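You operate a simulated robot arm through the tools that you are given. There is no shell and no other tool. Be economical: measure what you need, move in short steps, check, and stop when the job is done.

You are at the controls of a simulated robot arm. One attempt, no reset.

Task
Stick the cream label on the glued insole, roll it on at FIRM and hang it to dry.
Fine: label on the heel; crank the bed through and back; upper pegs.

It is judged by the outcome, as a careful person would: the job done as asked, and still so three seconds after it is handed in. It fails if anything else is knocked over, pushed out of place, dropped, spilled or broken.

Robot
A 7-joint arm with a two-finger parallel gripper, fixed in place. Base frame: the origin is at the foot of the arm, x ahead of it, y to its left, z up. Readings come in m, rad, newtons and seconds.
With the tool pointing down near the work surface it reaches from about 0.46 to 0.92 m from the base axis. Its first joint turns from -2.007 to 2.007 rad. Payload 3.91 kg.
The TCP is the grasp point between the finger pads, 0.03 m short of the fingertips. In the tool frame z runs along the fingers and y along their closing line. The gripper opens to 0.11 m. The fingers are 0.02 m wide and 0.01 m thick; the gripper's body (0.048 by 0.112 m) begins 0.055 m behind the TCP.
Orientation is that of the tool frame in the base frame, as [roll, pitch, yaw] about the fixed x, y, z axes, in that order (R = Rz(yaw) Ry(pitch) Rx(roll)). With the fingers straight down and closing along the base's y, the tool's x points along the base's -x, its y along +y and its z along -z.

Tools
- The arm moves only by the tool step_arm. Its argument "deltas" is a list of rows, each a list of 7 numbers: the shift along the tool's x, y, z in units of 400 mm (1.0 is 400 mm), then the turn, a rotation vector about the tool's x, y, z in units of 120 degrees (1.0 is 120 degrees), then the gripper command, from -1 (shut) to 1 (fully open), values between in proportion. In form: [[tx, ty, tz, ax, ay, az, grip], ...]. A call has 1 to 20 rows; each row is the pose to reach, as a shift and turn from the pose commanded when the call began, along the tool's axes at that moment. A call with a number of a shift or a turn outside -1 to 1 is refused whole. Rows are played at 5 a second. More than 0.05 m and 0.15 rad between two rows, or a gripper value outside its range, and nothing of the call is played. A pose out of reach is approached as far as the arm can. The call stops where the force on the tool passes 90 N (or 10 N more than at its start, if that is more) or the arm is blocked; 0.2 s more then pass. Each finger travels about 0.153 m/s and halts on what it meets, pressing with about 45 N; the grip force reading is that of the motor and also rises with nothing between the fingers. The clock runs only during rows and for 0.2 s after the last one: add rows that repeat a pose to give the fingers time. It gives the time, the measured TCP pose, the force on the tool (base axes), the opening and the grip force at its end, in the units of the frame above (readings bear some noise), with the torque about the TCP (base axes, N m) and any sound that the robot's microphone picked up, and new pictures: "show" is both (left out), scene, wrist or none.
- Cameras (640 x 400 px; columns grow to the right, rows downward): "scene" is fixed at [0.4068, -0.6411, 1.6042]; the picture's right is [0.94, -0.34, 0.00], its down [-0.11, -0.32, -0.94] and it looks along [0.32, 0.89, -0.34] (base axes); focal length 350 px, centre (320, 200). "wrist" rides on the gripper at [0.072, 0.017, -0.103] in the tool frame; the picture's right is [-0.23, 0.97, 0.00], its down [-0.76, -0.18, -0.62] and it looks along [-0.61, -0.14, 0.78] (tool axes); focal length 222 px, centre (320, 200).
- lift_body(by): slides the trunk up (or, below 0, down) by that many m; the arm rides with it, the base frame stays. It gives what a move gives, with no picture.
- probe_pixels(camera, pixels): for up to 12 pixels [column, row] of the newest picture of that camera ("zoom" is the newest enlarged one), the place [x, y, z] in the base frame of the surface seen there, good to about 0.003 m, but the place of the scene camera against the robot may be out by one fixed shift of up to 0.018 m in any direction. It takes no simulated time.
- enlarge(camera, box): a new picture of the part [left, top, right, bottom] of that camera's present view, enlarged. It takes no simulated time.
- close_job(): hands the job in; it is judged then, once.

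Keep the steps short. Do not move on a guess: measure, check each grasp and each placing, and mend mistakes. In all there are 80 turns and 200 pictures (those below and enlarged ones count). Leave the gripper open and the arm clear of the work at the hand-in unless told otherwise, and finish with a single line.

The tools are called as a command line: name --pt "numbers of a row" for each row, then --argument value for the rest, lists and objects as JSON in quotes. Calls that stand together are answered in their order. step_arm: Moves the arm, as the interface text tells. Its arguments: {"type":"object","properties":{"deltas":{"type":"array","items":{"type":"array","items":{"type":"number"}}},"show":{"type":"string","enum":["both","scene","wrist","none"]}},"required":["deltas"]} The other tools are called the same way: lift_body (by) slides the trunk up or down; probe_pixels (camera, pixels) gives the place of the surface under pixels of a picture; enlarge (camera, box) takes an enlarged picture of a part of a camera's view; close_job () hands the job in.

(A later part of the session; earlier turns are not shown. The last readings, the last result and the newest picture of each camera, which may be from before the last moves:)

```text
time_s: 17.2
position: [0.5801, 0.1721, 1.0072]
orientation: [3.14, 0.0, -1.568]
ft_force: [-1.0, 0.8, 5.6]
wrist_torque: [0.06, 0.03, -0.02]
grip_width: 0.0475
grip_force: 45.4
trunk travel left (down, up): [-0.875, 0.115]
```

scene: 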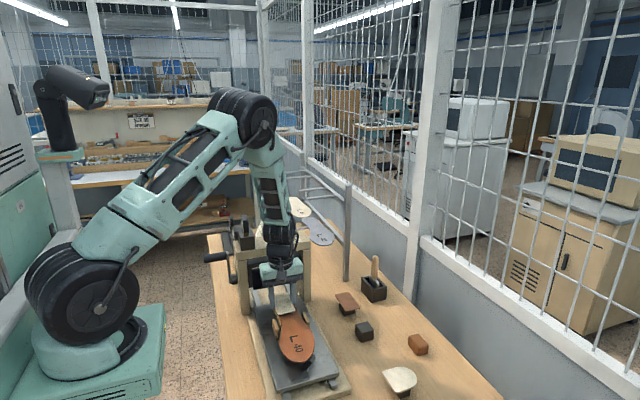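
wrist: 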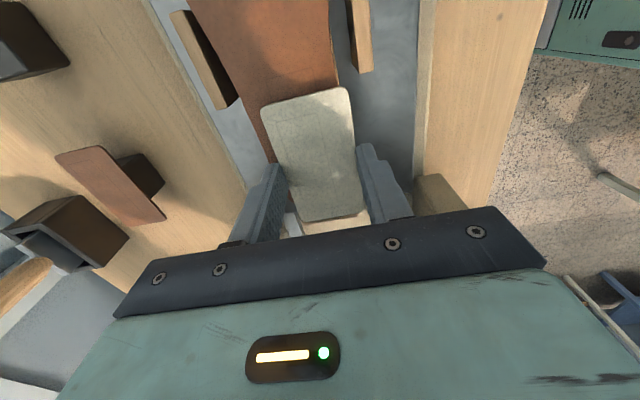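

Light contact (5.6 N). I ease up 1 mm and open gently to drop the label the last few mm.

step_arm --pt "0 0 -0.002 0 0 0 -0.4" --pt "0 0 -0.002 0 0 0 -0.05" --pt "0 0 -0.002 0 0 0 0.05" --pt "0 0 -0.002 0 0 0 0.1" --pt "0 0 -0.002 0 0 0 0.1"

enlarge --camera "wrist" --box '[220, 50, 420, 230]'

```text
time_s: 18.4
position: [0.5792, 0.172, 1.0081]
orientation: [3.14, 0.0, -1.57]
ft_force: [0.3, 0.0, -0.3]
wrist_torque: [0.01, -0.02, 0.01]
grip_width: 0.0605
grip_force: 0.2
trunk travel left (down, up): [-0.875, 0.115]
```

scene: 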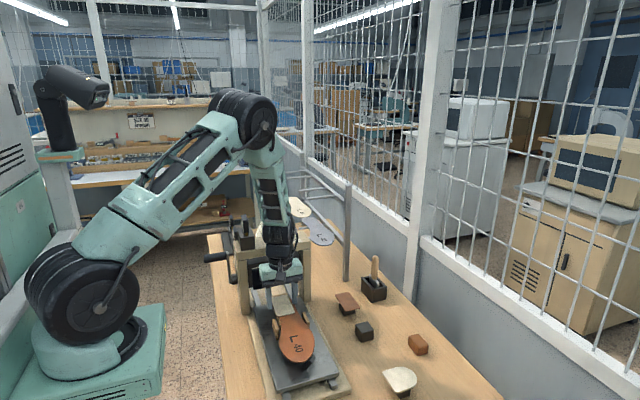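
wrist: 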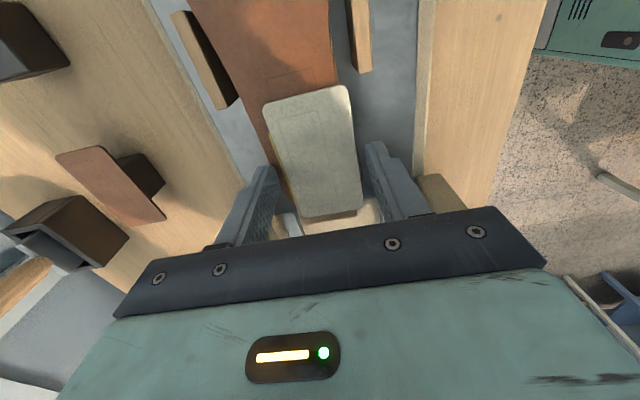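

```text
2.22 times, centred on (320, 140) of wrist
```

zoom: 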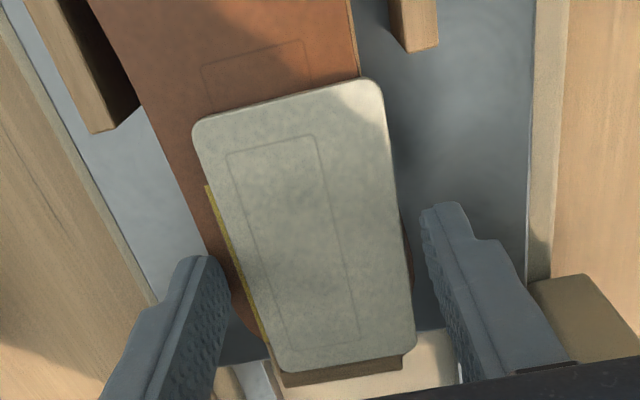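

Label dropped and lies flat-looking; yellow glue shows on the +x side. I rise straight up and measure the real offset.

step_arm --pt "0 0 -0.05 0 0 0 0.3" --pt "0.08 0 -0.15 0 0 0 0.3" --pt "0.16 0 -0.25 0 0 0 0.3" --show "wrist"

enlarge --camera "wrist" --box '[240, 80, 400, 220]'

enlarge --camera "scene" --box '[250, 270, 330, 330]'

```text
refused: row 2 steps farther than a row can; nothing moved
```

```text
2.86 times, centred on (320, 150) of wrist
```

zoom: 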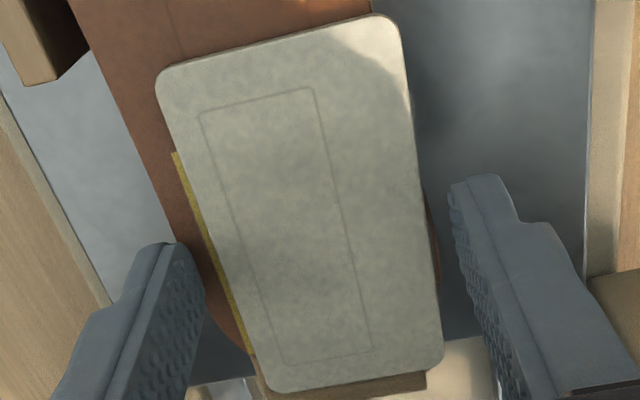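

```text
6.67 times, centred on (290, 300) of scene
```

zoom: 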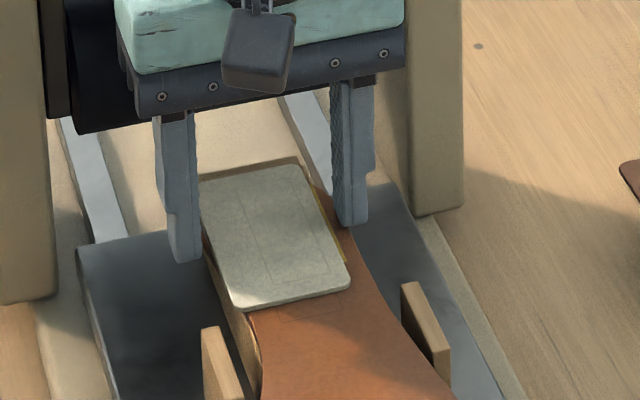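

That row was too long, nothing moved. Same retreat with shorter rows.

step_arm --pt "0 0 -0.05 0 0 0 0.3" --pt "0.04 0 -0.14 0 0 0 0.3" --pt "0.1 0 -0.22 0 0 0 0.3" --pt "0.16 0 -0.3 0 0 0 0.3" --show "wrist"

enlarge --camera "wrist" --box '[240, 60, 400, 200]'

enlarge --camera "scene" --box '[250, 270, 330, 330]'

```text
time_s: 19.4
position: [0.5802, 0.1085, 1.1286]
orientation: [3.14, -0.003, -1.568]
ft_force: [1.1, 0.6, 0.2]
wrist_torque: [-0.04, 0.0, -0.02]
grip_width: 0.0716
grip_force: 0.1
trunk travel left (down, up): [-0.875, 0.115]
```

wrist: 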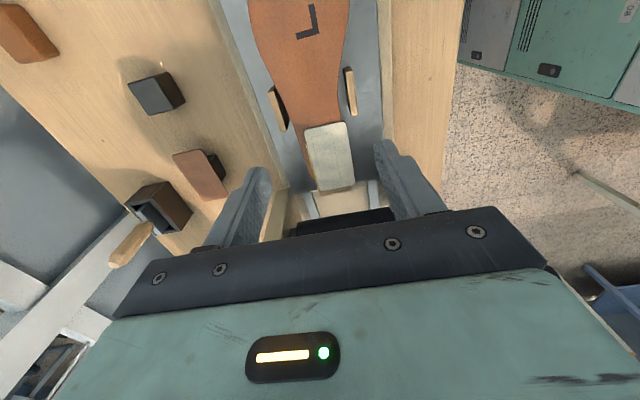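

```text
2.86 times, centred on (320, 130) of wrist
```

zoom: 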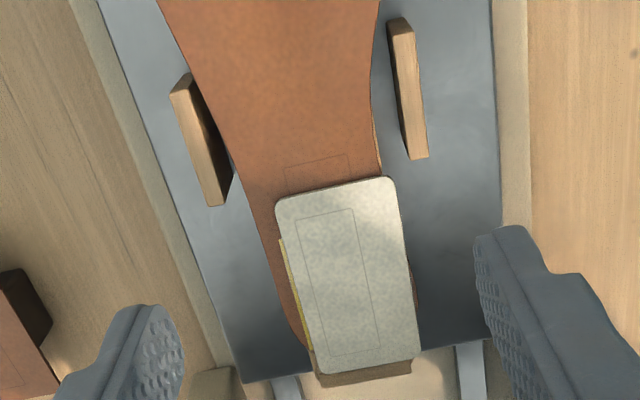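

```text
6.67 times, centred on (290, 300) of scene
```

zoom: 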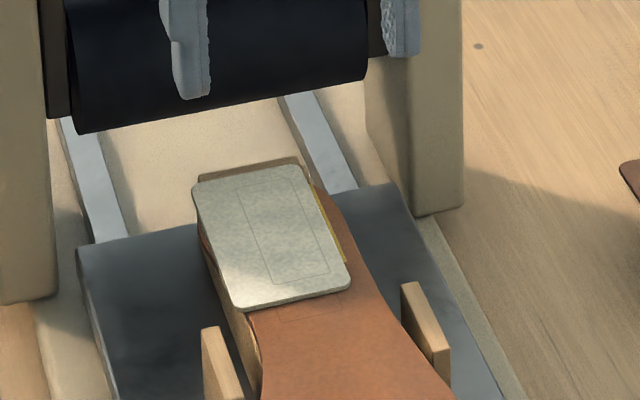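

I measure the label's edges against the insole's.

probe_pixels --camera "zoom" --pixels '[[265, 180], [240, 220]]'

enlarge --camera "wrist" --box '[290, 110, 370, 200]'

probe_pixels --camera "wrist" --pixels '[[307, 150], [351, 145], [314, 183], [353, 180], [331, 123], [335, 190], [303, 150], [300, 160], [311, 180], [308, 175], [336, 192], [355, 165]]'

```text
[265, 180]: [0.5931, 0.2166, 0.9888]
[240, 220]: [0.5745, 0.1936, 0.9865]
```

```text
4.44 times, centred on (330, 155) of wrist
```

zoom: 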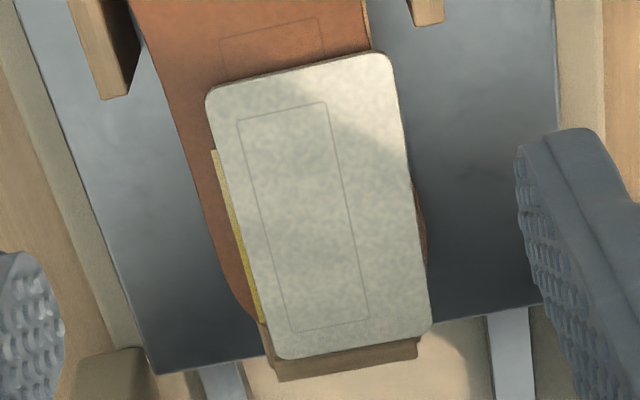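

```text
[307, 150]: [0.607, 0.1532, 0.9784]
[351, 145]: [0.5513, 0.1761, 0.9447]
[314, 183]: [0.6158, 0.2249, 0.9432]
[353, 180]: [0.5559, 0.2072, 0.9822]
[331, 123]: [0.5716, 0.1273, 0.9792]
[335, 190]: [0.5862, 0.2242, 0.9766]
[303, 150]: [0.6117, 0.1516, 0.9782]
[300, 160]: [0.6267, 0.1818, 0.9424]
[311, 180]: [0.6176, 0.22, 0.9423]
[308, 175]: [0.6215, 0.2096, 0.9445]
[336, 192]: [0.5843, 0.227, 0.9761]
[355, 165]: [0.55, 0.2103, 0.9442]
```

The label (centre about 0.578, 0.172) covers the glue within 2–4 mm: good. Next the crank: I move to (0.44, 0.15, 1.2) to view it closely.

step_arm --pt "0 0 -0.1 0 0 0 0.3" --pt "-0.02 0.08 -0.175 0 0 0 0.3" --pt "-0.04 0.17 -0.175 0 0 0 0.3" --pt "-0.07 0.26 -0.175 0 0 0 0.3" --pt "-0.1 0.35 -0.175 0 0 0 0.3"

enlarge --camera "scene" --box '[195, 210, 275, 310]'

```text
time_s: 20.6
position: [0.4382, 0.146, 1.1983]
orientation: [-3.142, -0.001, -1.569]
ft_force: [0.3, 0.0, 0.8]
wrist_torque: [-0.01, -0.01, -0.02]
grip_width: 0.0714
grip_force: 0.1
trunk travel left (down, up): [-0.875, 0.115]
```

scene: 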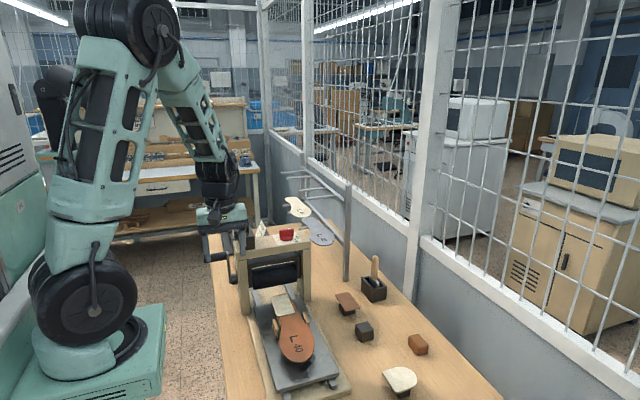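
wrist: 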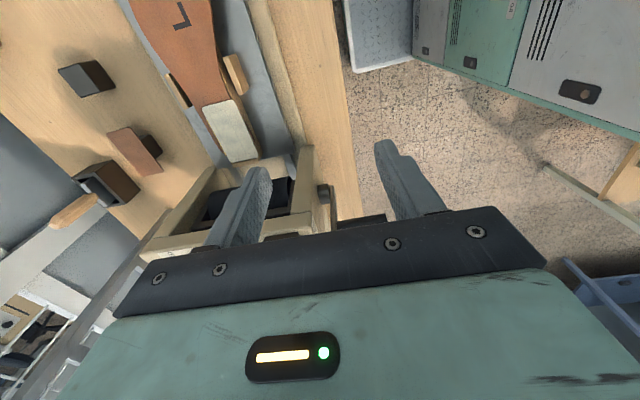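

```text
4.00 times, centred on (235, 260) of scene
```

zoom: 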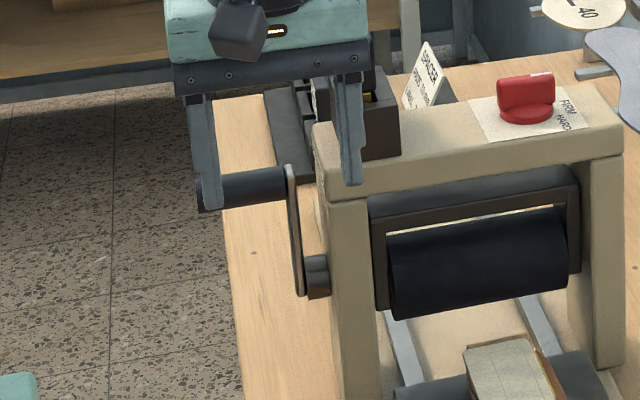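

The handle is hidden in the wrist view, so I probe it in this zoomed scene view (the knob and patch give the camera shift).

probe_pixels --camera "zoom" --pixels '[[225, 190], [250, 185], [275, 180], [290, 170], [292, 230], [297, 290], [302, 270], [316, 275], [325, 275], [345, 280], [480, 135], [525, 85]]'

```text
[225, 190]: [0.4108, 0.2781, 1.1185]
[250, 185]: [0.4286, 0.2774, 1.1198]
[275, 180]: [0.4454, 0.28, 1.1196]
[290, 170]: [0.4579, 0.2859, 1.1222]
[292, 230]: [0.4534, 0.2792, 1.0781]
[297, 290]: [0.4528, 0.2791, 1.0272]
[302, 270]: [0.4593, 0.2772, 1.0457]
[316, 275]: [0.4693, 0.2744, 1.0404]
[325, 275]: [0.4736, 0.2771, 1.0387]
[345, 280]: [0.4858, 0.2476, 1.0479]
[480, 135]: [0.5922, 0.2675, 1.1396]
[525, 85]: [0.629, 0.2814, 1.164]
```

Handle: a bar about 22 mm thick along x (0.38–0.45), axis near y 0.277, z 1.105; crank hub near z 1.032, so the radius is ~0.073 m. I turn the gripper to close along y and go above the handle.

step_arm --pt "0 0 -0.125 0 0 0.068 0.3" --pt "0 0.02 -0.125 0 0 0.136 0.3" --pt "-0.01 0.04 -0.125 0 0 0.205 0.3" --pt "-0.04 0.06 -0.125 0 0 0.273 0.3" --pt "-0.08 0.0775 -0.125 0 0 0.341 0.3" --pt "-0.12 0.0775 -0.125 0 0 0.409 0.3" --pt "-0.16 0.0775 -0.125 0 0 0.477 0.3" --pt "-0.2 0.0775 -0.125 0 0 0.545 0.3" --pt "-0.24 0.0775 -0.125 0 0 0.614 0.3" --pt "-0.285 0.0775 -0.125 0 0 0.682 0.1" --pt "-0.3275 0.0775 -0.125 0 0 0.75 0"

enlarge --camera "wrist" --box '[220, 40, 420, 230]'

```text
time_s: 23.0
position: [0.4078, 0.2776, 1.249]
orientation: [3.141, 0.0, 3.141]
ft_force: [-0.6, -0.7, -0.5]
wrist_torque: [0.03, 0.03, 0.0]
grip_width: 0.0551
grip_force: 0.0
trunk travel left (down, up): [-0.875, 0.115]
```

scene: 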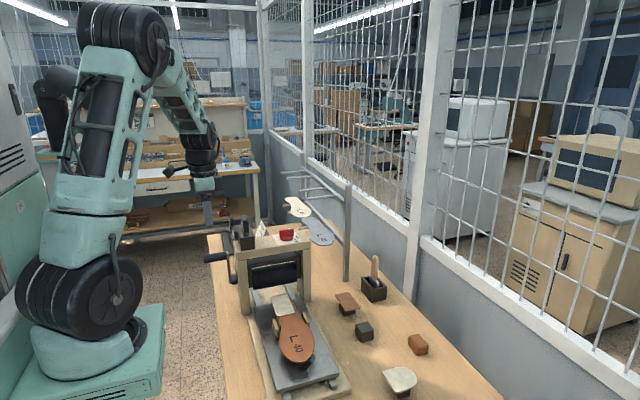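
wrist: 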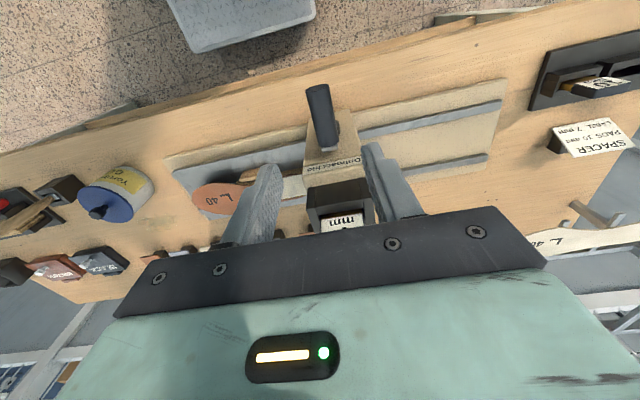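

```text
2.11 times, centred on (320, 135) of wrist
```

zoom: 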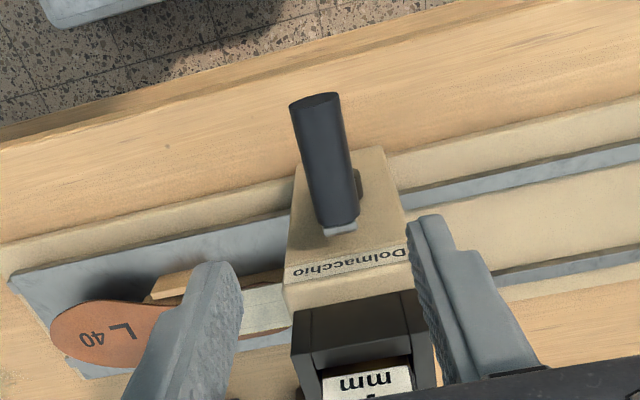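

I probe the handle ends and edges here.

probe_pixels --camera "wrist" --pixels '[[317, 88], [319, 100], [322, 120], [325, 140], [326, 148], [310, 110], [330, 110], [314, 130], [337, 137]]'

```text
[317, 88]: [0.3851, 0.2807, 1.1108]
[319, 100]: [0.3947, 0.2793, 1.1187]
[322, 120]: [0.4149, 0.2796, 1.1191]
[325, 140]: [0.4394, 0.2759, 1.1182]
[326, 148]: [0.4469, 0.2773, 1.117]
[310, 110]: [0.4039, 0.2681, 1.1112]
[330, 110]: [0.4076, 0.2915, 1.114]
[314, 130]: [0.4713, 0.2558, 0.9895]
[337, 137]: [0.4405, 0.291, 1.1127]
```

Axis y 0.2795, z 1.107, x 0.383–0.446. I descend onto it at x 0.405 and close.

step_arm --pt "0.0075 0.005 0.09 0 0 0 0" --pt "0.0075 0.005 0.18 0 0 0 0" --pt "0.0075 0.005 0.27 0 0 0 0" --pt "0.0075 0.005 0.355 0 0 0 0" --pt "0.0075 0.005 0.355 0 0 0 -1" --pt "0.0075 0.005 0.355 0 0 0 -1"

```text
time_s: 24.4
position: [0.4039, 0.2797, 1.1057]
orientation: [-3.141, 0.0, 3.141]
ft_force: [-1.4, 5.1, -8.2]
wrist_torque: [0.18, -0.73, -0.24]
grip_width: 0.0246
grip_force: 45.1
trunk travel left (down, up): [-0.875, 0.115]
```

scene: 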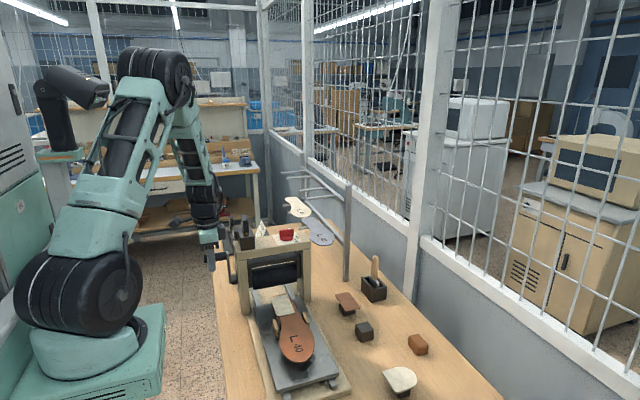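
wrist: 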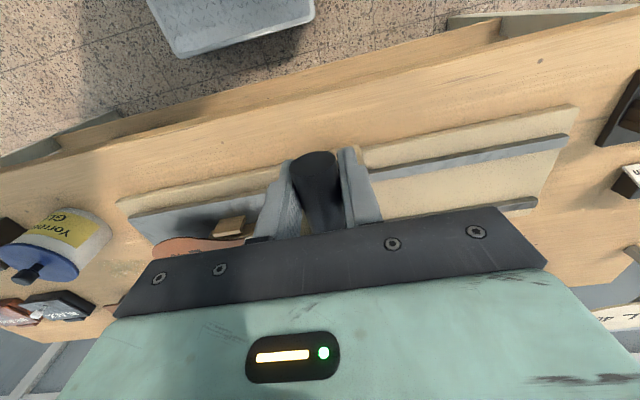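

Handle gripped (24.6 mm). I try a small arc of 20° toward -y and watch force and bed.

step_arm --pt "0 -0.016 0.0007 0 0 0 -1" --pt "0 -0.0321 0.0028 0 0 0 -1" --pt "0 -0.048 0.0063 0 0 0 -1" --pt "0 -0.0633 0.0112 0 0 0 -1"

```text
time_s: 25.2
position: [0.4036, 0.2804, 1.1078]
orientation: [3.099, 0.009, -3.131]
ft_force: [0.2, 36.7, -19.4]
wrist_torque: [0.01, 0.75, -0.54]
grip_width: 0.0247
grip_force: 45.0
trunk travel left (down, up): [-0.875, 0.115]
stopped in row 4: the force on the tool passed its limit at 93 N (the readings are from after the stop); the commanded pose is now the measured one
```

scene: 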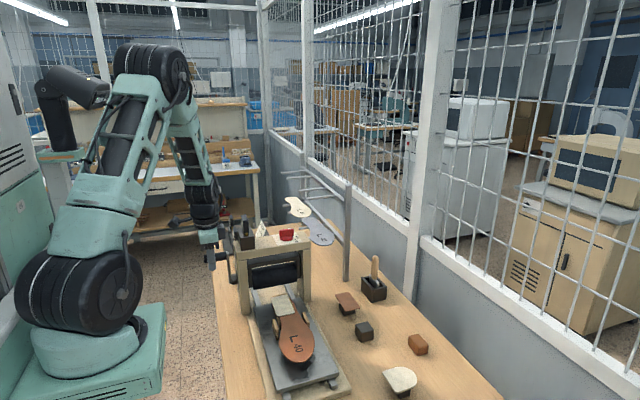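
wrist: 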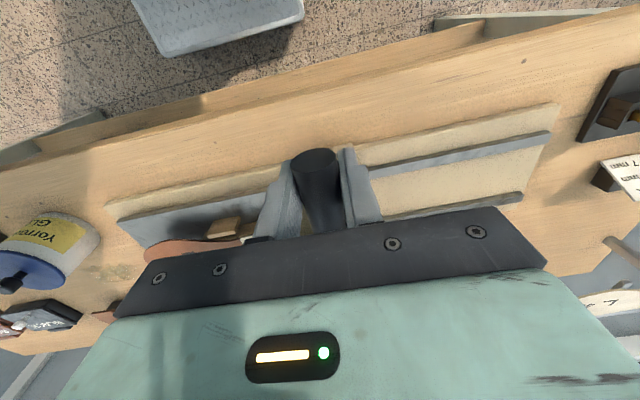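

It's blocked that way (93 N at the stop), so the crank starts at that end. I try the other way, +y, also squaring the small tilt.

step_arm --pt "0 0 0 0.02 0 0 -1" --pt "0 0.016 0.0007 0.02 0 0 -1" --pt "0 0.0321 0.0028 0.02 0 0 -1" --pt "0 0.048 0.0063 0.02 0 0 -1" --pt "0 0.0633 0.0112 0.02 0 0 -1"

```text
time_s: 26.4
position: [0.4046, 0.2976, 1.1038]
orientation: [-3.132, 0.007, -3.134]
ft_force: [-6.1, -1.6, 10.5]
wrist_torque: [-0.25, -0.19, -0.64]
grip_width: 0.0247
grip_force: 44.8
trunk travel left (down, up): [-0.875, 0.115]
```

scene: 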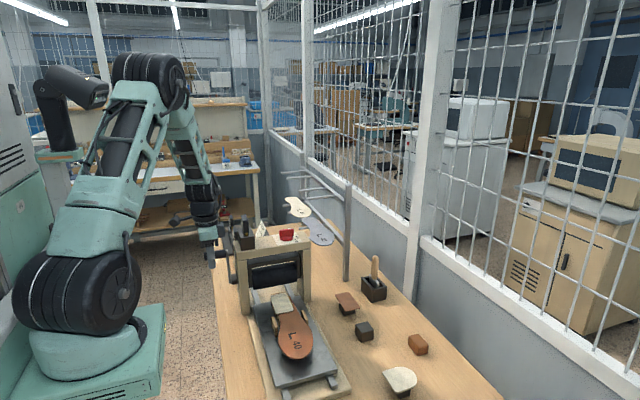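
wrist: 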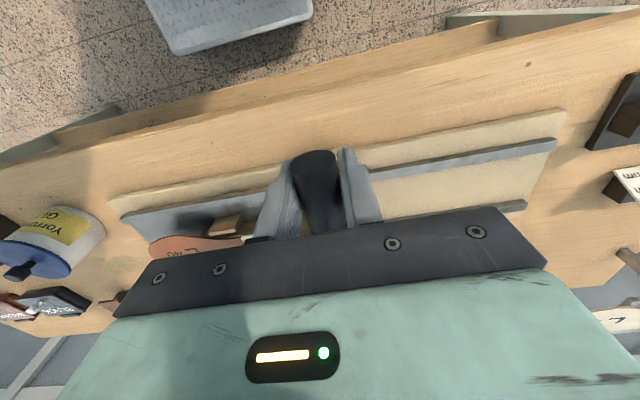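

It turns this way and the bed begins to move. I continue the arc to 90° and fit the circle from the readings.

step_arm --pt "0 0.0292 0.0136 0 0 0 -1" --pt "0 0.0556 0.0321 0 0 0 -1" --pt "0 0.0784 0.0549 0 0 0 -1" --pt "0 0.0969 0.0813 0 0 0 -1" --pt "0 0.1106 0.1106 0 0 0 -1" --pt "0 0.1189 0.1417 0 0 0 -1" --pt "0 0.1217 0.1738 0 0 0 -1" --pt "0 0.1217 0.1738 0 0 0 -1"

enlarge --camera "scene" --box '[190, 210, 350, 400]'

```text
time_s: 28.2
position: [0.4058, 0.358, 1.0391]
orientation: [3.13, 0.015, -3.129]
ft_force: [-6.0, 60.8, 18.1]
wrist_torque: [-0.81, 0.77, -0.47]
grip_width: 0.0246
grip_force: 44.2
trunk travel left (down, up): [-0.875, 0.115]
```

scene: 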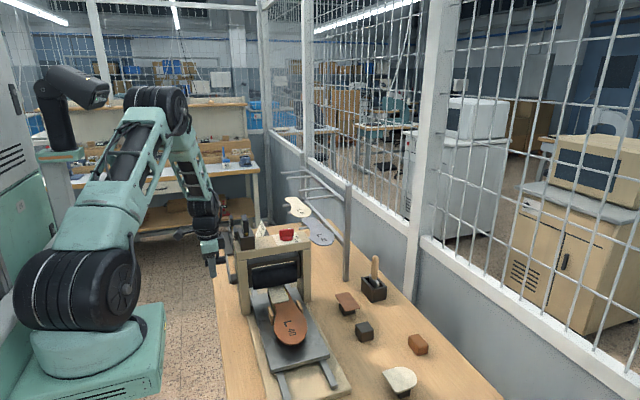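
wrist: 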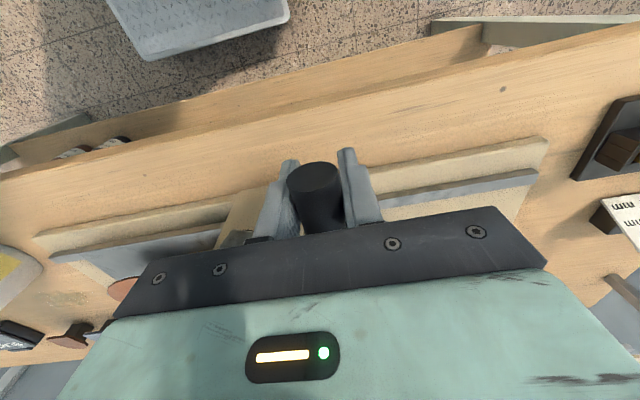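

```text
2.11 times, centred on (270, 305) of scene
```

zoom: 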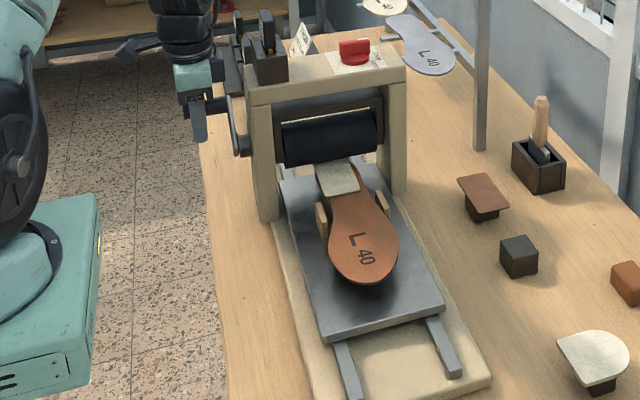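

The bed advanced about 9 cm. The readings fit a radius of about 0.080 m around (y 0.280, z 1.027). I continue on the corrected circle to 135°.

step_arm --pt "0 0.0133 -0.0005 0 0 0 -1" --pt "0 0.0133 0.0345 0 0 0 -1" --pt "0 0.0072 0.0688 0 0 0 -1" --pt "0 -0.0048 0.1015 0 0 0 -1" --pt "0 -0.0222 0.1317 0 0 0 -1" --pt "0 -0.0445 0.1585 0 0 0 -1" --pt "0 -0.0445 0.1585 0 0 0 -1"

enlarge --camera "scene" --box '[190, 210, 350, 400]'

```text
time_s: 29.3
position: [0.4043, 0.3624, 1.0]
orientation: [3.107, 0.016, -3.127]
ft_force: [-1.8, 26.0, 1.3]
wrist_torque: [-0.74, 0.52, -0.87]
grip_width: 0.0248
grip_force: 45.1
trunk travel left (down, up): [-0.875, 0.115]
stopped in row 5: the force on the tool passed its limit at 93 N (the readings are from after the stop); the commanded pose is now the measured one
```

scene: 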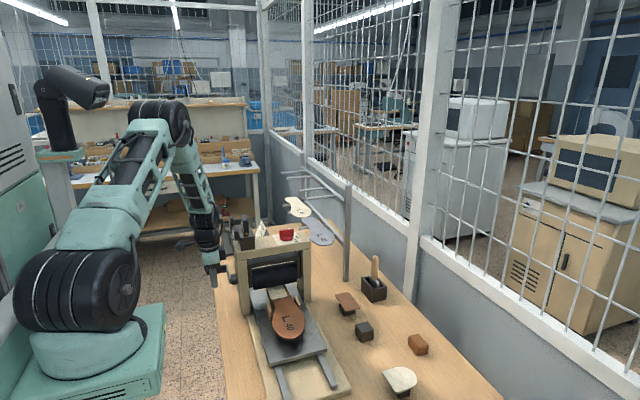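
wrist: 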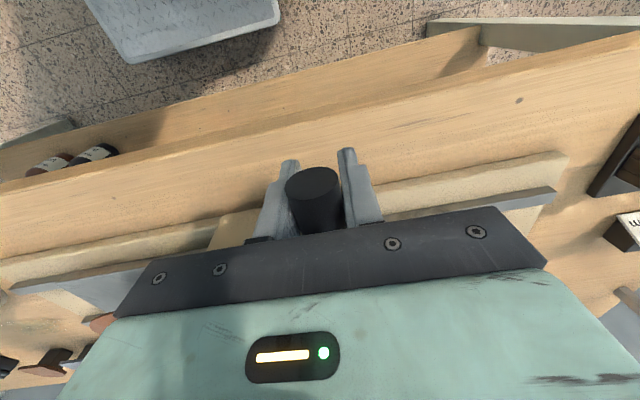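

```text
2.11 times, centred on (270, 305) of scene
```

zoom: 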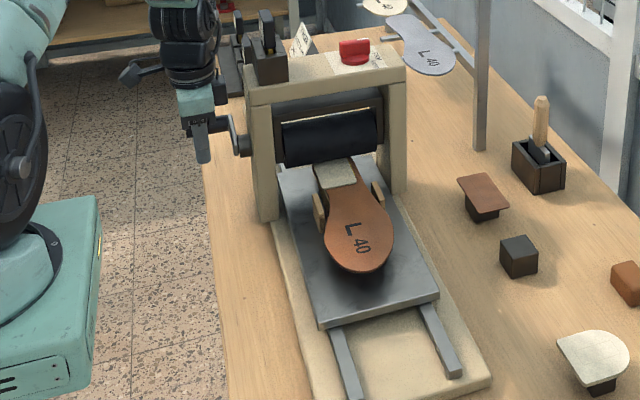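

The force limit stopped it. I check whether the handle slid along the fingers by probing its end face at (313,180) and the crank in the scene.

probe_pixels --camera "wrist" --pixels '[[313, 180], [298, 180], [328, 180], [313, 168], [313, 192], [316, 210]]'

enlarge --camera "scene" --box '[185, 220, 265, 300]'

probe_pixels --camera "zoom" --pixels '[[320, 200]]'

```text
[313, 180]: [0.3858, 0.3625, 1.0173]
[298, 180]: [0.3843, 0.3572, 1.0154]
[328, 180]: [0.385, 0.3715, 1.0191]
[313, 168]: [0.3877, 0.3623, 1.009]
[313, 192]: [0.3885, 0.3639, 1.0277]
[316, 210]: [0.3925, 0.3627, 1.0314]
```

```text
5.00 times, centred on (225, 260) of scene
```

zoom: 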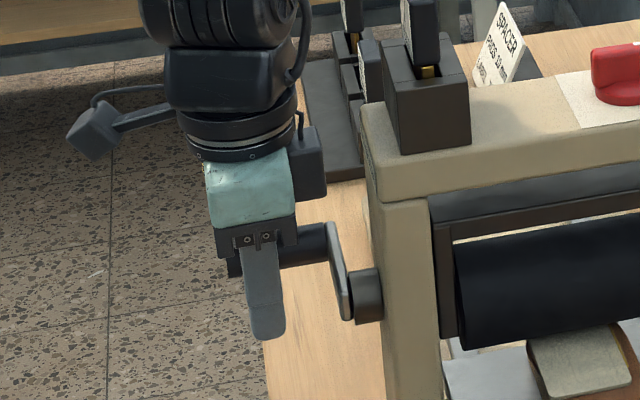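

```text
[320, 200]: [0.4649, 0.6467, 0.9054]
```

The handle (centre about y 0.363, z 1.020) slid 2 cm up between the fingers because my circle was too small. Refit: centre (0.2797, 1.024), radius 0.083, handle now at about 93°. I open slightly, raise 2 cm, square up and grip again.

step_arm --pt "0 0 0 0 0 0 -0.3" --pt "0 0 0 0 0 0 -0.3" --pt "0 0 -0.025 0.008 0.004 0.0035 -0.3" --pt "0 0 -0.05 0.016 0.0076 0.007 -0.3" --pt "0 0 -0.05 0.016 0.0076 0.007 -1" --pt "0 0 -0.05 0.016 0.0076 0.007 -1" --show "wrist"

probe_pixels --camera "wrist" --pixels '[[313, 165], [313, 175], [313, 185]]'

probe_pixels --camera "scene" --pixels '[[326, 351], [288, 337], [286, 300], [283, 291], [290, 320]]'

```text
time_s: 30.7
position: [0.4056, 0.362, 1.0194]
orientation: [-3.14, 0.003, 3.141]
ft_force: [0.5, 31.8, -0.8]
wrist_torque: [-0.16, -0.62, -0.01]
grip_width: 0.0246
grip_force: 45.0
trunk travel left (down, up): [-0.875, 0.115]
```

wrist: 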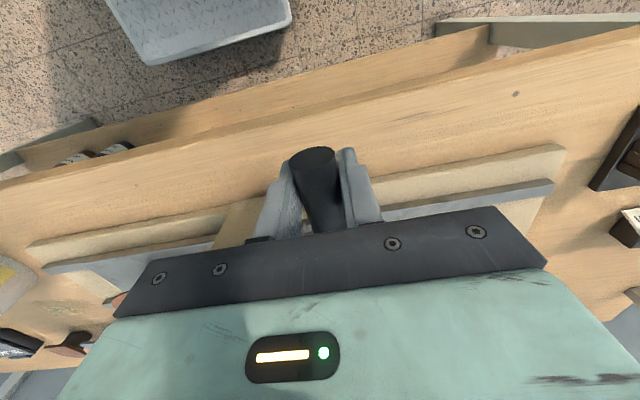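

```text
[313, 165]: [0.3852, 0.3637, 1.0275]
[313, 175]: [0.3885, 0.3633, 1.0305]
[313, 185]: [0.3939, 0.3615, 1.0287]
```

```text
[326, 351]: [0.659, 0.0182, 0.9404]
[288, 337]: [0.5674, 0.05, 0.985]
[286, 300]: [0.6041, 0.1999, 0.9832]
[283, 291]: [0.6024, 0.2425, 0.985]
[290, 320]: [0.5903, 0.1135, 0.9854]
```

Still pulled outward by 32 N, so the radius is nearer 0.085. I use centre (0.2797, 1.022), R 0.085 and go on to 130°.

step_arm --pt "0 0.0058 0 0 0 0 -1" --pt "0 0.0045 0.016 0 0 0 -1" --pt "0 0.0025 0.032 0 0 0 -1" --pt "0 -0.0018 0.05 0 0 0 -1" --pt "0 -0.007 0.0678 0 0 0 -1" --pt "0 -0.0145 0.085 0 0 0 -1" --pt "0 -0.0228 0.1013 0 0 0 -1" --pt "0 -0.033 0.117 0 0 0 -1" --pt "0 -0.044 0.1315 0 0 0 -1" --pt "0 -0.044 0.1315 0 0 0 -1"

enlarge --camera "scene" --box '[185, 220, 345, 380]'

```text
time_s: 32.9
position: [0.4062, 0.3377, 0.9638]
orientation: [-3.132, -0.003, 3.14]
ft_force: [4.1, 4.9, -3.3]
wrist_torque: [-0.2, 0.62, 0.02]
grip_width: 0.0245
grip_force: 44.8
trunk travel left (down, up): [-0.875, 0.115]
```

scene: 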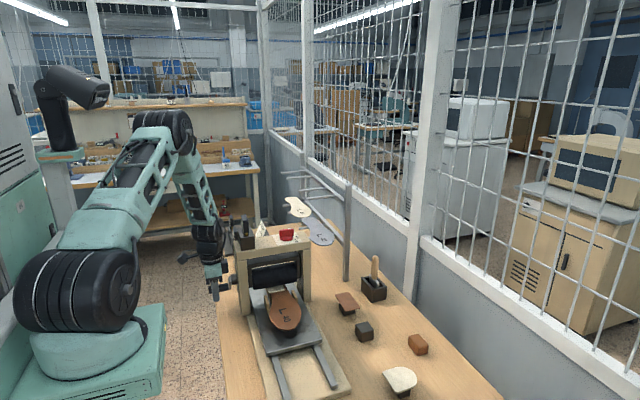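
wrist: 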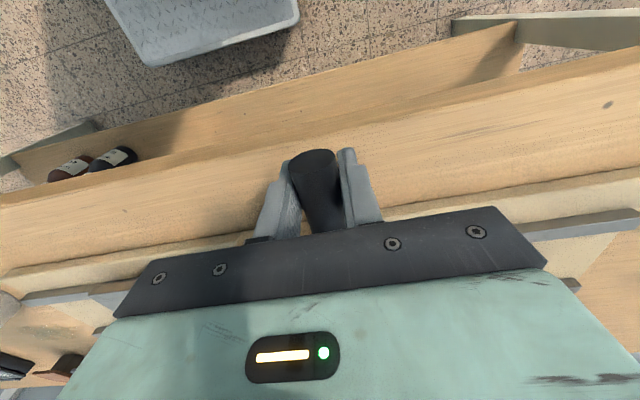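

```text
2.50 times, centred on (265, 300) of scene
```

zoom: 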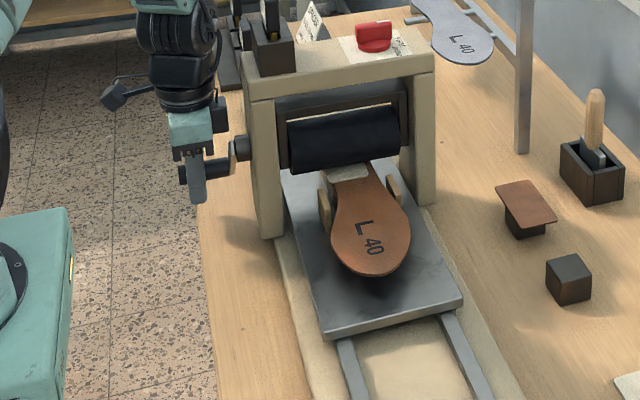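

Smooth now; the handle is at about 135° and the label is entering under the roller. I continue through the bottom to 220° with R 0.083.

step_arm --pt "0 -0.0293 0.02 0 0 0 -1" --pt "0 -0.044 0.031 0 0 0 -1" --pt "0 -0.059 0.0408 0 0 0 -1" --pt "0 -0.0918 0.056 0 0 0 -1" --pt "0 -0.1268 0.0653 0 0 0 -1" --pt "0 -0.1628 0.0685 0 0 0 -1" --pt "0 -0.1988 0.0653 0 0 0 -1" --pt "0 -0.2338 0.056 0 0 0 -1" --pt "0 -0.2665 0.0408 0 0 0 -1" --pt "0 -0.2963 0.02 0 0 0 -1" --pt "0 -0.2963 0.02 0 0 0 -1"

enlarge --camera "scene" --box '[185, 220, 345, 380]'

```text
time_s: 34.0
position: [0.4046, 0.3149, 0.9498]
orientation: [3.103, 0.017, -3.117]
ft_force: [-0.4, 26.1, 4.6]
wrist_torque: [-1.97, 0.71, 0.59]
grip_width: 0.0252
grip_force: 45.1
trunk travel left (down, up): [-0.875, 0.115]
stopped in row 5: the force on the tool passed its limit at 102 N (the readings are from after the stop); the commanded pose is now the measured one
```

scene: 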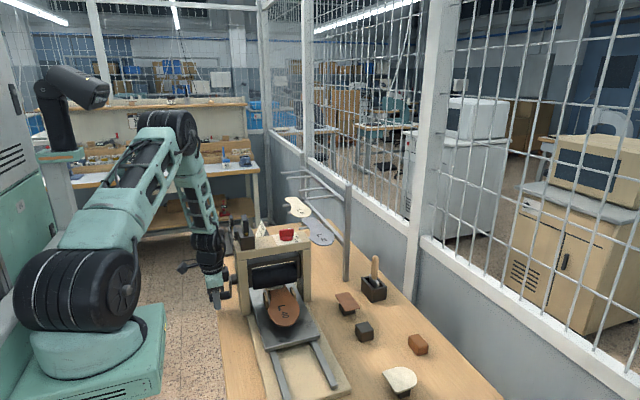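
wrist: 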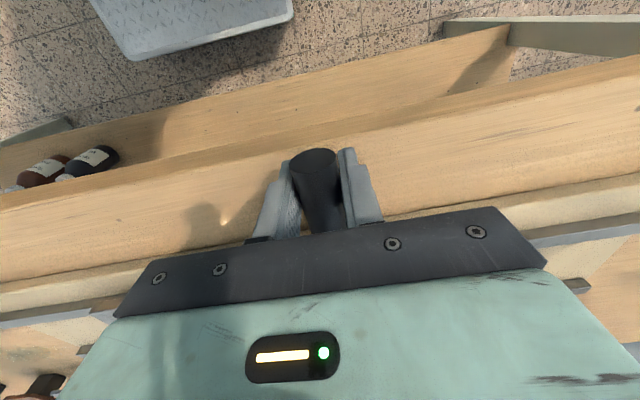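

```text
2.50 times, centred on (265, 300) of scene
```

zoom: 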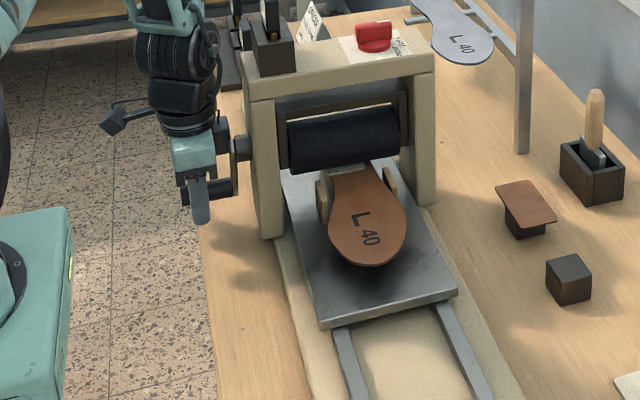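

A rate-dependent drag stopped it at 154°, so I should go slower. First I square the gripper without moving.

step_arm --pt "0 0 0 0.018 0.008 0.0117 -1" --pt "0 0 0 0.018 0.008 0.0117 -1" --show "none"

```text
time_s: 34.6
position: [0.405, 0.3135, 0.9488]
orientation: [-3.135, -0.003, -3.141]
ft_force: [-8.1, 31.4, 11.9]
wrist_torque: [-2.8, -2.06, 2.0]
grip_width: 0.0245
grip_force: 44.9
trunk travel left (down, up): [-0.875, 0.115]
```

Now slow 4° steps through the bottom.

step_arm --pt "0 -0.0113 0.0083 0 0 0 -1" --pt "0 -0.0248 0.0133 0 0 0 -1" --pt "0 -0.0385 0.0173 0 0 0 -1" --pt "0 -0.0525 0.0203 0 0 0 -1" --pt "0 -0.0665 0.022 0 0 0 -1" --pt "0 -0.0808 0.023 0 0 0 -1" --pt "0 -0.0953 0.023 0 0 0 -1" --pt "0 -0.1095 0.022 0 0 0 -1" --pt "0 -0.1235 0.0203 0 0 0 -1" --pt "0 -0.1375 0.0173 0 0 0 -1" --pt "0 -0.1513 0.0133 0 0 0 -1" --pt "0 -0.1648 0.0083 0 0 0 -1" --pt "0 -0.1778 0.0025 0 0 0 -1" --pt "0 -0.1905 -0.0043 0 0 0 -1"

enlarge --camera "scene" --box '[185, 220, 345, 380]'

```text
time_s: 35.3
position: [0.4044, 0.3149, 0.9505]
orientation: [3.115, 0.006, -3.129]
ft_force: [-5.7, 19.5, 13.7]
wrist_torque: [-1.96, 0.04, 0.54]
grip_width: 0.0248
grip_force: 44.9
trunk travel left (down, up): [-0.875, 0.115]
stopped in row 3: the force on the tool passed its limit at 94 N (the readings are from after the stop); the commanded pose is now the measured one
```

scene: 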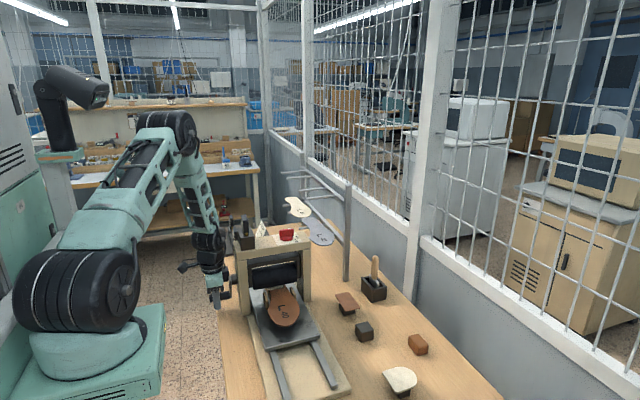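
wrist: 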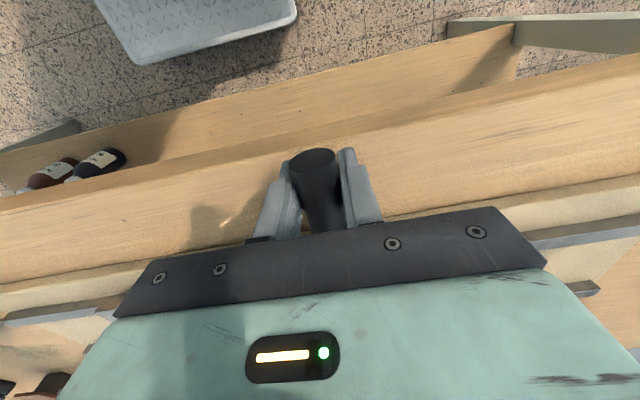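

```text
2.50 times, centred on (265, 300) of scene
```

zoom: 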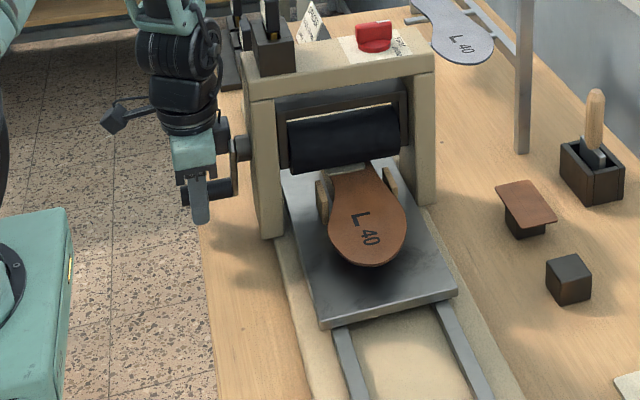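

It stopped at the same place slowly, so this is likely contact. I look closely at the dark box on the hand's +x side next to the crank hub.

enlarge --camera "scene" --box '[200, 235, 250, 315]'

enlarge --camera "scene" --box '[250, 260, 320, 340]'

```text
5.00 times, centred on (225, 275) of scene
```

zoom: 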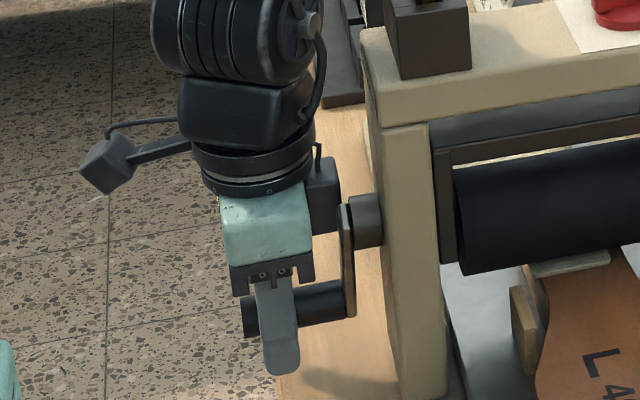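

```text
5.00 times, centred on (285, 300) of scene
```

zoom: 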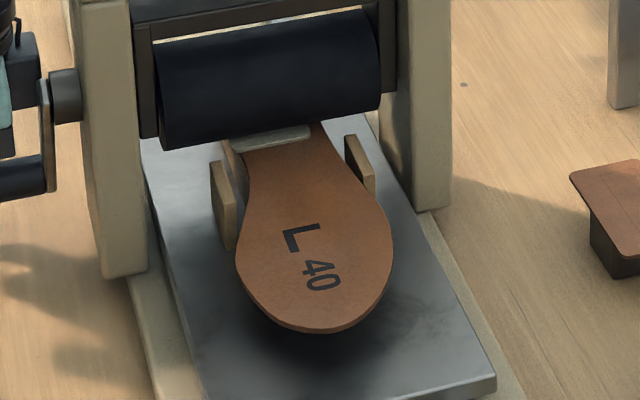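

Confirmed: the box on the hand touches the crank plate. I open a little, slide 12 mm outward along the handle (x 0.393), square up and grip again.

step_arm --pt "0 0 0 0 0 0 -0.35" --pt "0 0 0 0 0 0 -0.35" --pt "0.015 0 0 0.0127 0.003 0.006 -0.35" --pt "0.03 0 0 0.0127 0.003 0.006 -0.35" --pt "0.03 0 0 0.0127 0.003 0.006 -0.35" --show "wrist"

enlarge --camera "scene" --box '[200, 235, 250, 315]'

probe_pixels --camera "wrist" --pixels '[[313, 157], [313, 170], [313, 185], [302, 165], [325, 165]]'

```text
time_s: 36.5
position: [0.3948, 0.3101, 0.948]
orientation: [-3.13, -0.002, 3.137]
ft_force: [-1.4, -1.5, 1.8]
wrist_torque: [-0.07, 0.06, -0.05]
grip_width: 0.0357
grip_force: 0.0
trunk travel left (down, up): [-0.875, 0.115]
```

wrist: 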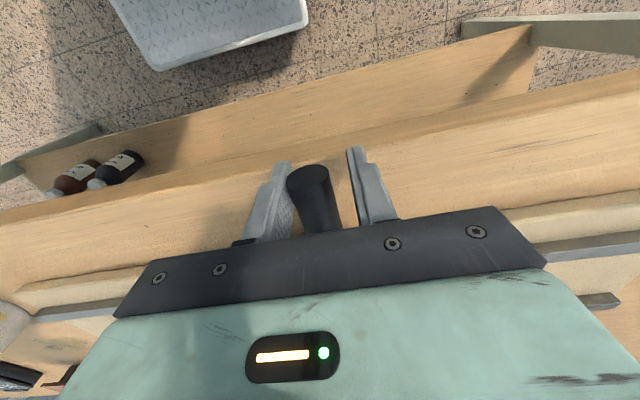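

```text
5.00 times, centred on (225, 275) of scene
```

zoom: 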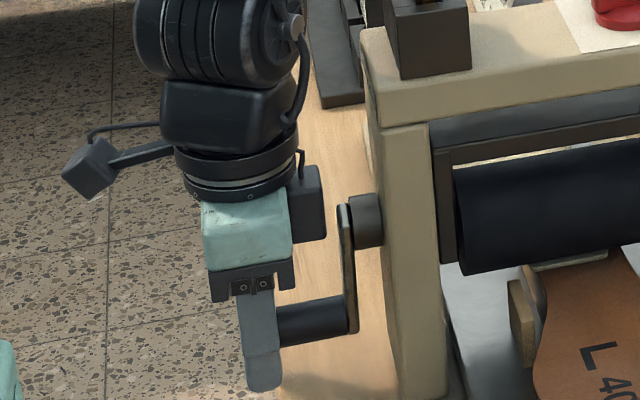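

```text
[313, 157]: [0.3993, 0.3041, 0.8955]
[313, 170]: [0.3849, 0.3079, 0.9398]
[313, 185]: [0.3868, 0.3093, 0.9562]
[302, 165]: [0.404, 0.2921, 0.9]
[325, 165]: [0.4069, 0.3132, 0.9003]
```

Clear of the plate now. I close again and carry on through the bottom in 5° steps to about 206°.

step_arm --pt "0 -0.005 0.006 0 0 0 -1" --pt "0 -0.005 0.006 0 0 0 -1" --pt "0 -0.0258 0.0125 0 0 0 -1" --pt "0 -0.0435 0.0163 0 0 0 -1" --pt "0 -0.0615 0.0183 0 0 0 -1" --pt "0 -0.0798 0.0188 0 0 0 -1" --pt "0 -0.0978 0.0175 0 0 0 -1" --pt "0 -0.1155 0.015 0 0 0 -1" --pt "0 -0.1333 0.0108 0 0 0 -1" --pt "0 -0.1503 0.005 0 0 0 -1" --pt "0 -0.167 -0.0023 0 0 0 -1" --pt "0 -0.167 -0.0023 0 0 0 -1"

enlarge --camera "scene" --box '[185, 220, 345, 380]'

```text
time_s: 39.1
position: [0.3928, 0.2436, 0.951]
orientation: [-3.135, -0.004, 3.137]
ft_force: [0.1, 5.6, 0.3]
wrist_torque: [-0.28, 0.45, 0.12]
grip_width: 0.0244
grip_force: 44.8
trunk travel left (down, up): [-0.875, 0.115]
```

scene: 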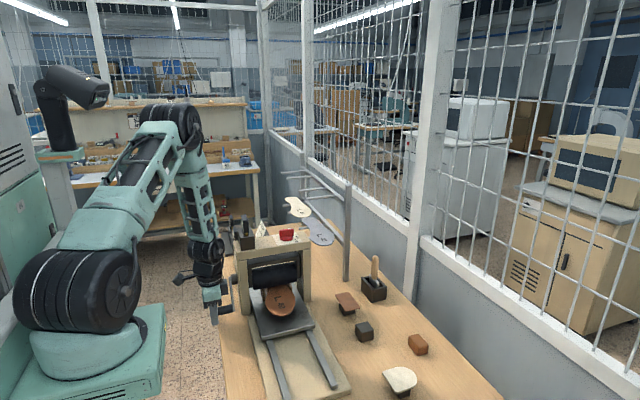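
wrist: 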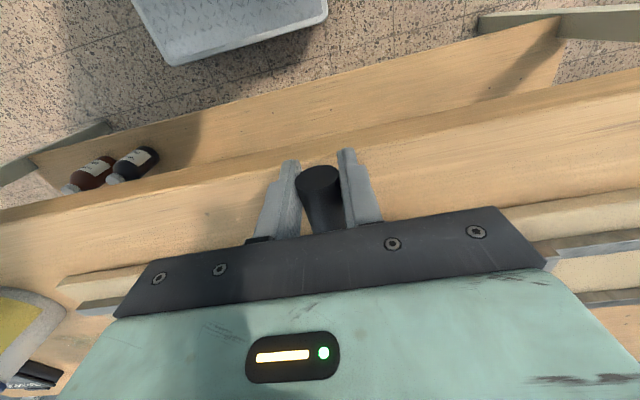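

```text
2.50 times, centred on (265, 300) of scene
```

zoom: 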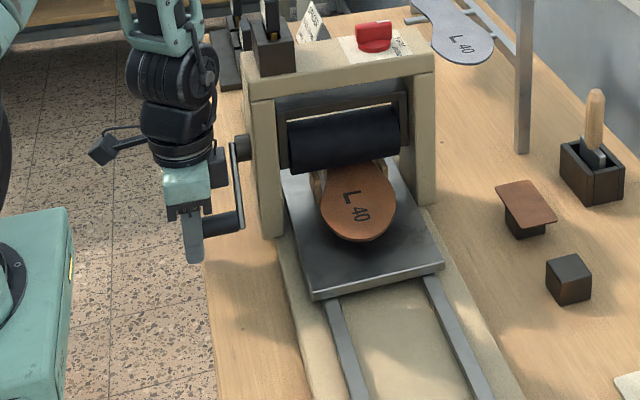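

Turning easily now (5 N). The handle is at 206°. I continue up the -y side to 266°.

step_arm --pt "0 -0.0158 -0.0088 0 0 0 -1" --pt "0 -0.031 -0.0188 0 0 0 -1" --pt "0 -0.0453 -0.03 0 0 0 -1" --pt "0 -0.0583 -0.0423 0 0 0 -1" --pt "0 -0.0703 -0.056 0 0 0 -1" --pt "0 -0.081 -0.0705 0 0 0 -1" --pt "0 -0.0905 -0.086 0 0 0 -1" --pt "0 -0.0985 -0.102 0 0 0 -1" --pt "0 -0.1053 -0.119 0 0 0 -1" --pt "0 -0.1103 -0.1363 0 0 0 -1" --pt "0 -0.114 -0.154 0 0 0 -1" --pt "0 -0.116 -0.172 0 0 0 -1" --pt "0 -0.116 -0.172 0 0 0 -1"

enlarge --camera "scene" --box '[185, 220, 345, 380]'

```text
time_s: 41.9
position: [0.3952, 0.1987, 1.0188]
orientation: [-3.135, -0.005, 3.135]
ft_force: [2.4, 3.2, -4.2]
wrist_torque: [-0.18, 0.16, 0.3]
grip_width: 0.0251
grip_force: 45.0
trunk travel left (down, up): [-0.875, 0.115]
```

scene: 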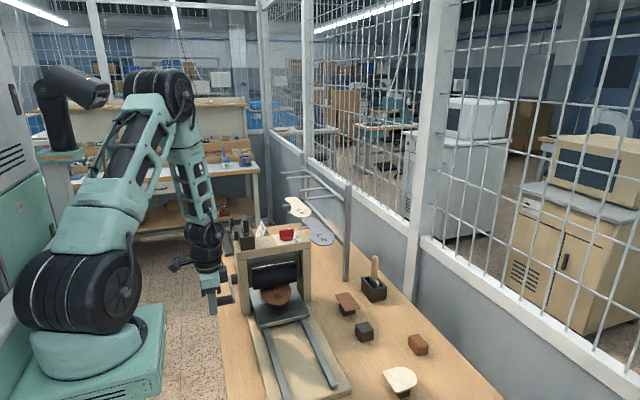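
wrist: 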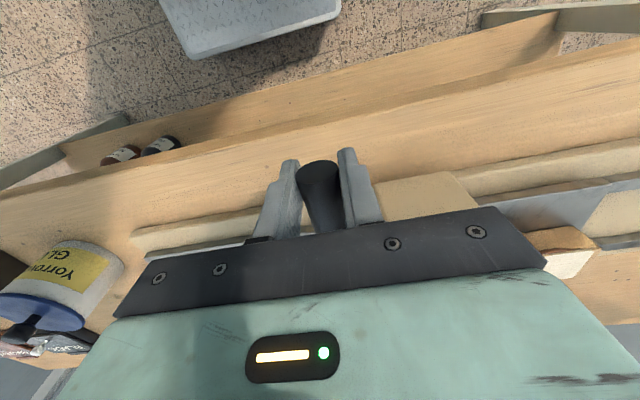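

```text
2.50 times, centred on (265, 300) of scene
```

zoom: 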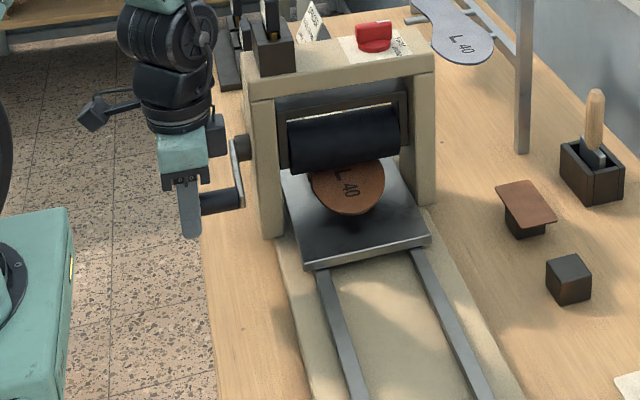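

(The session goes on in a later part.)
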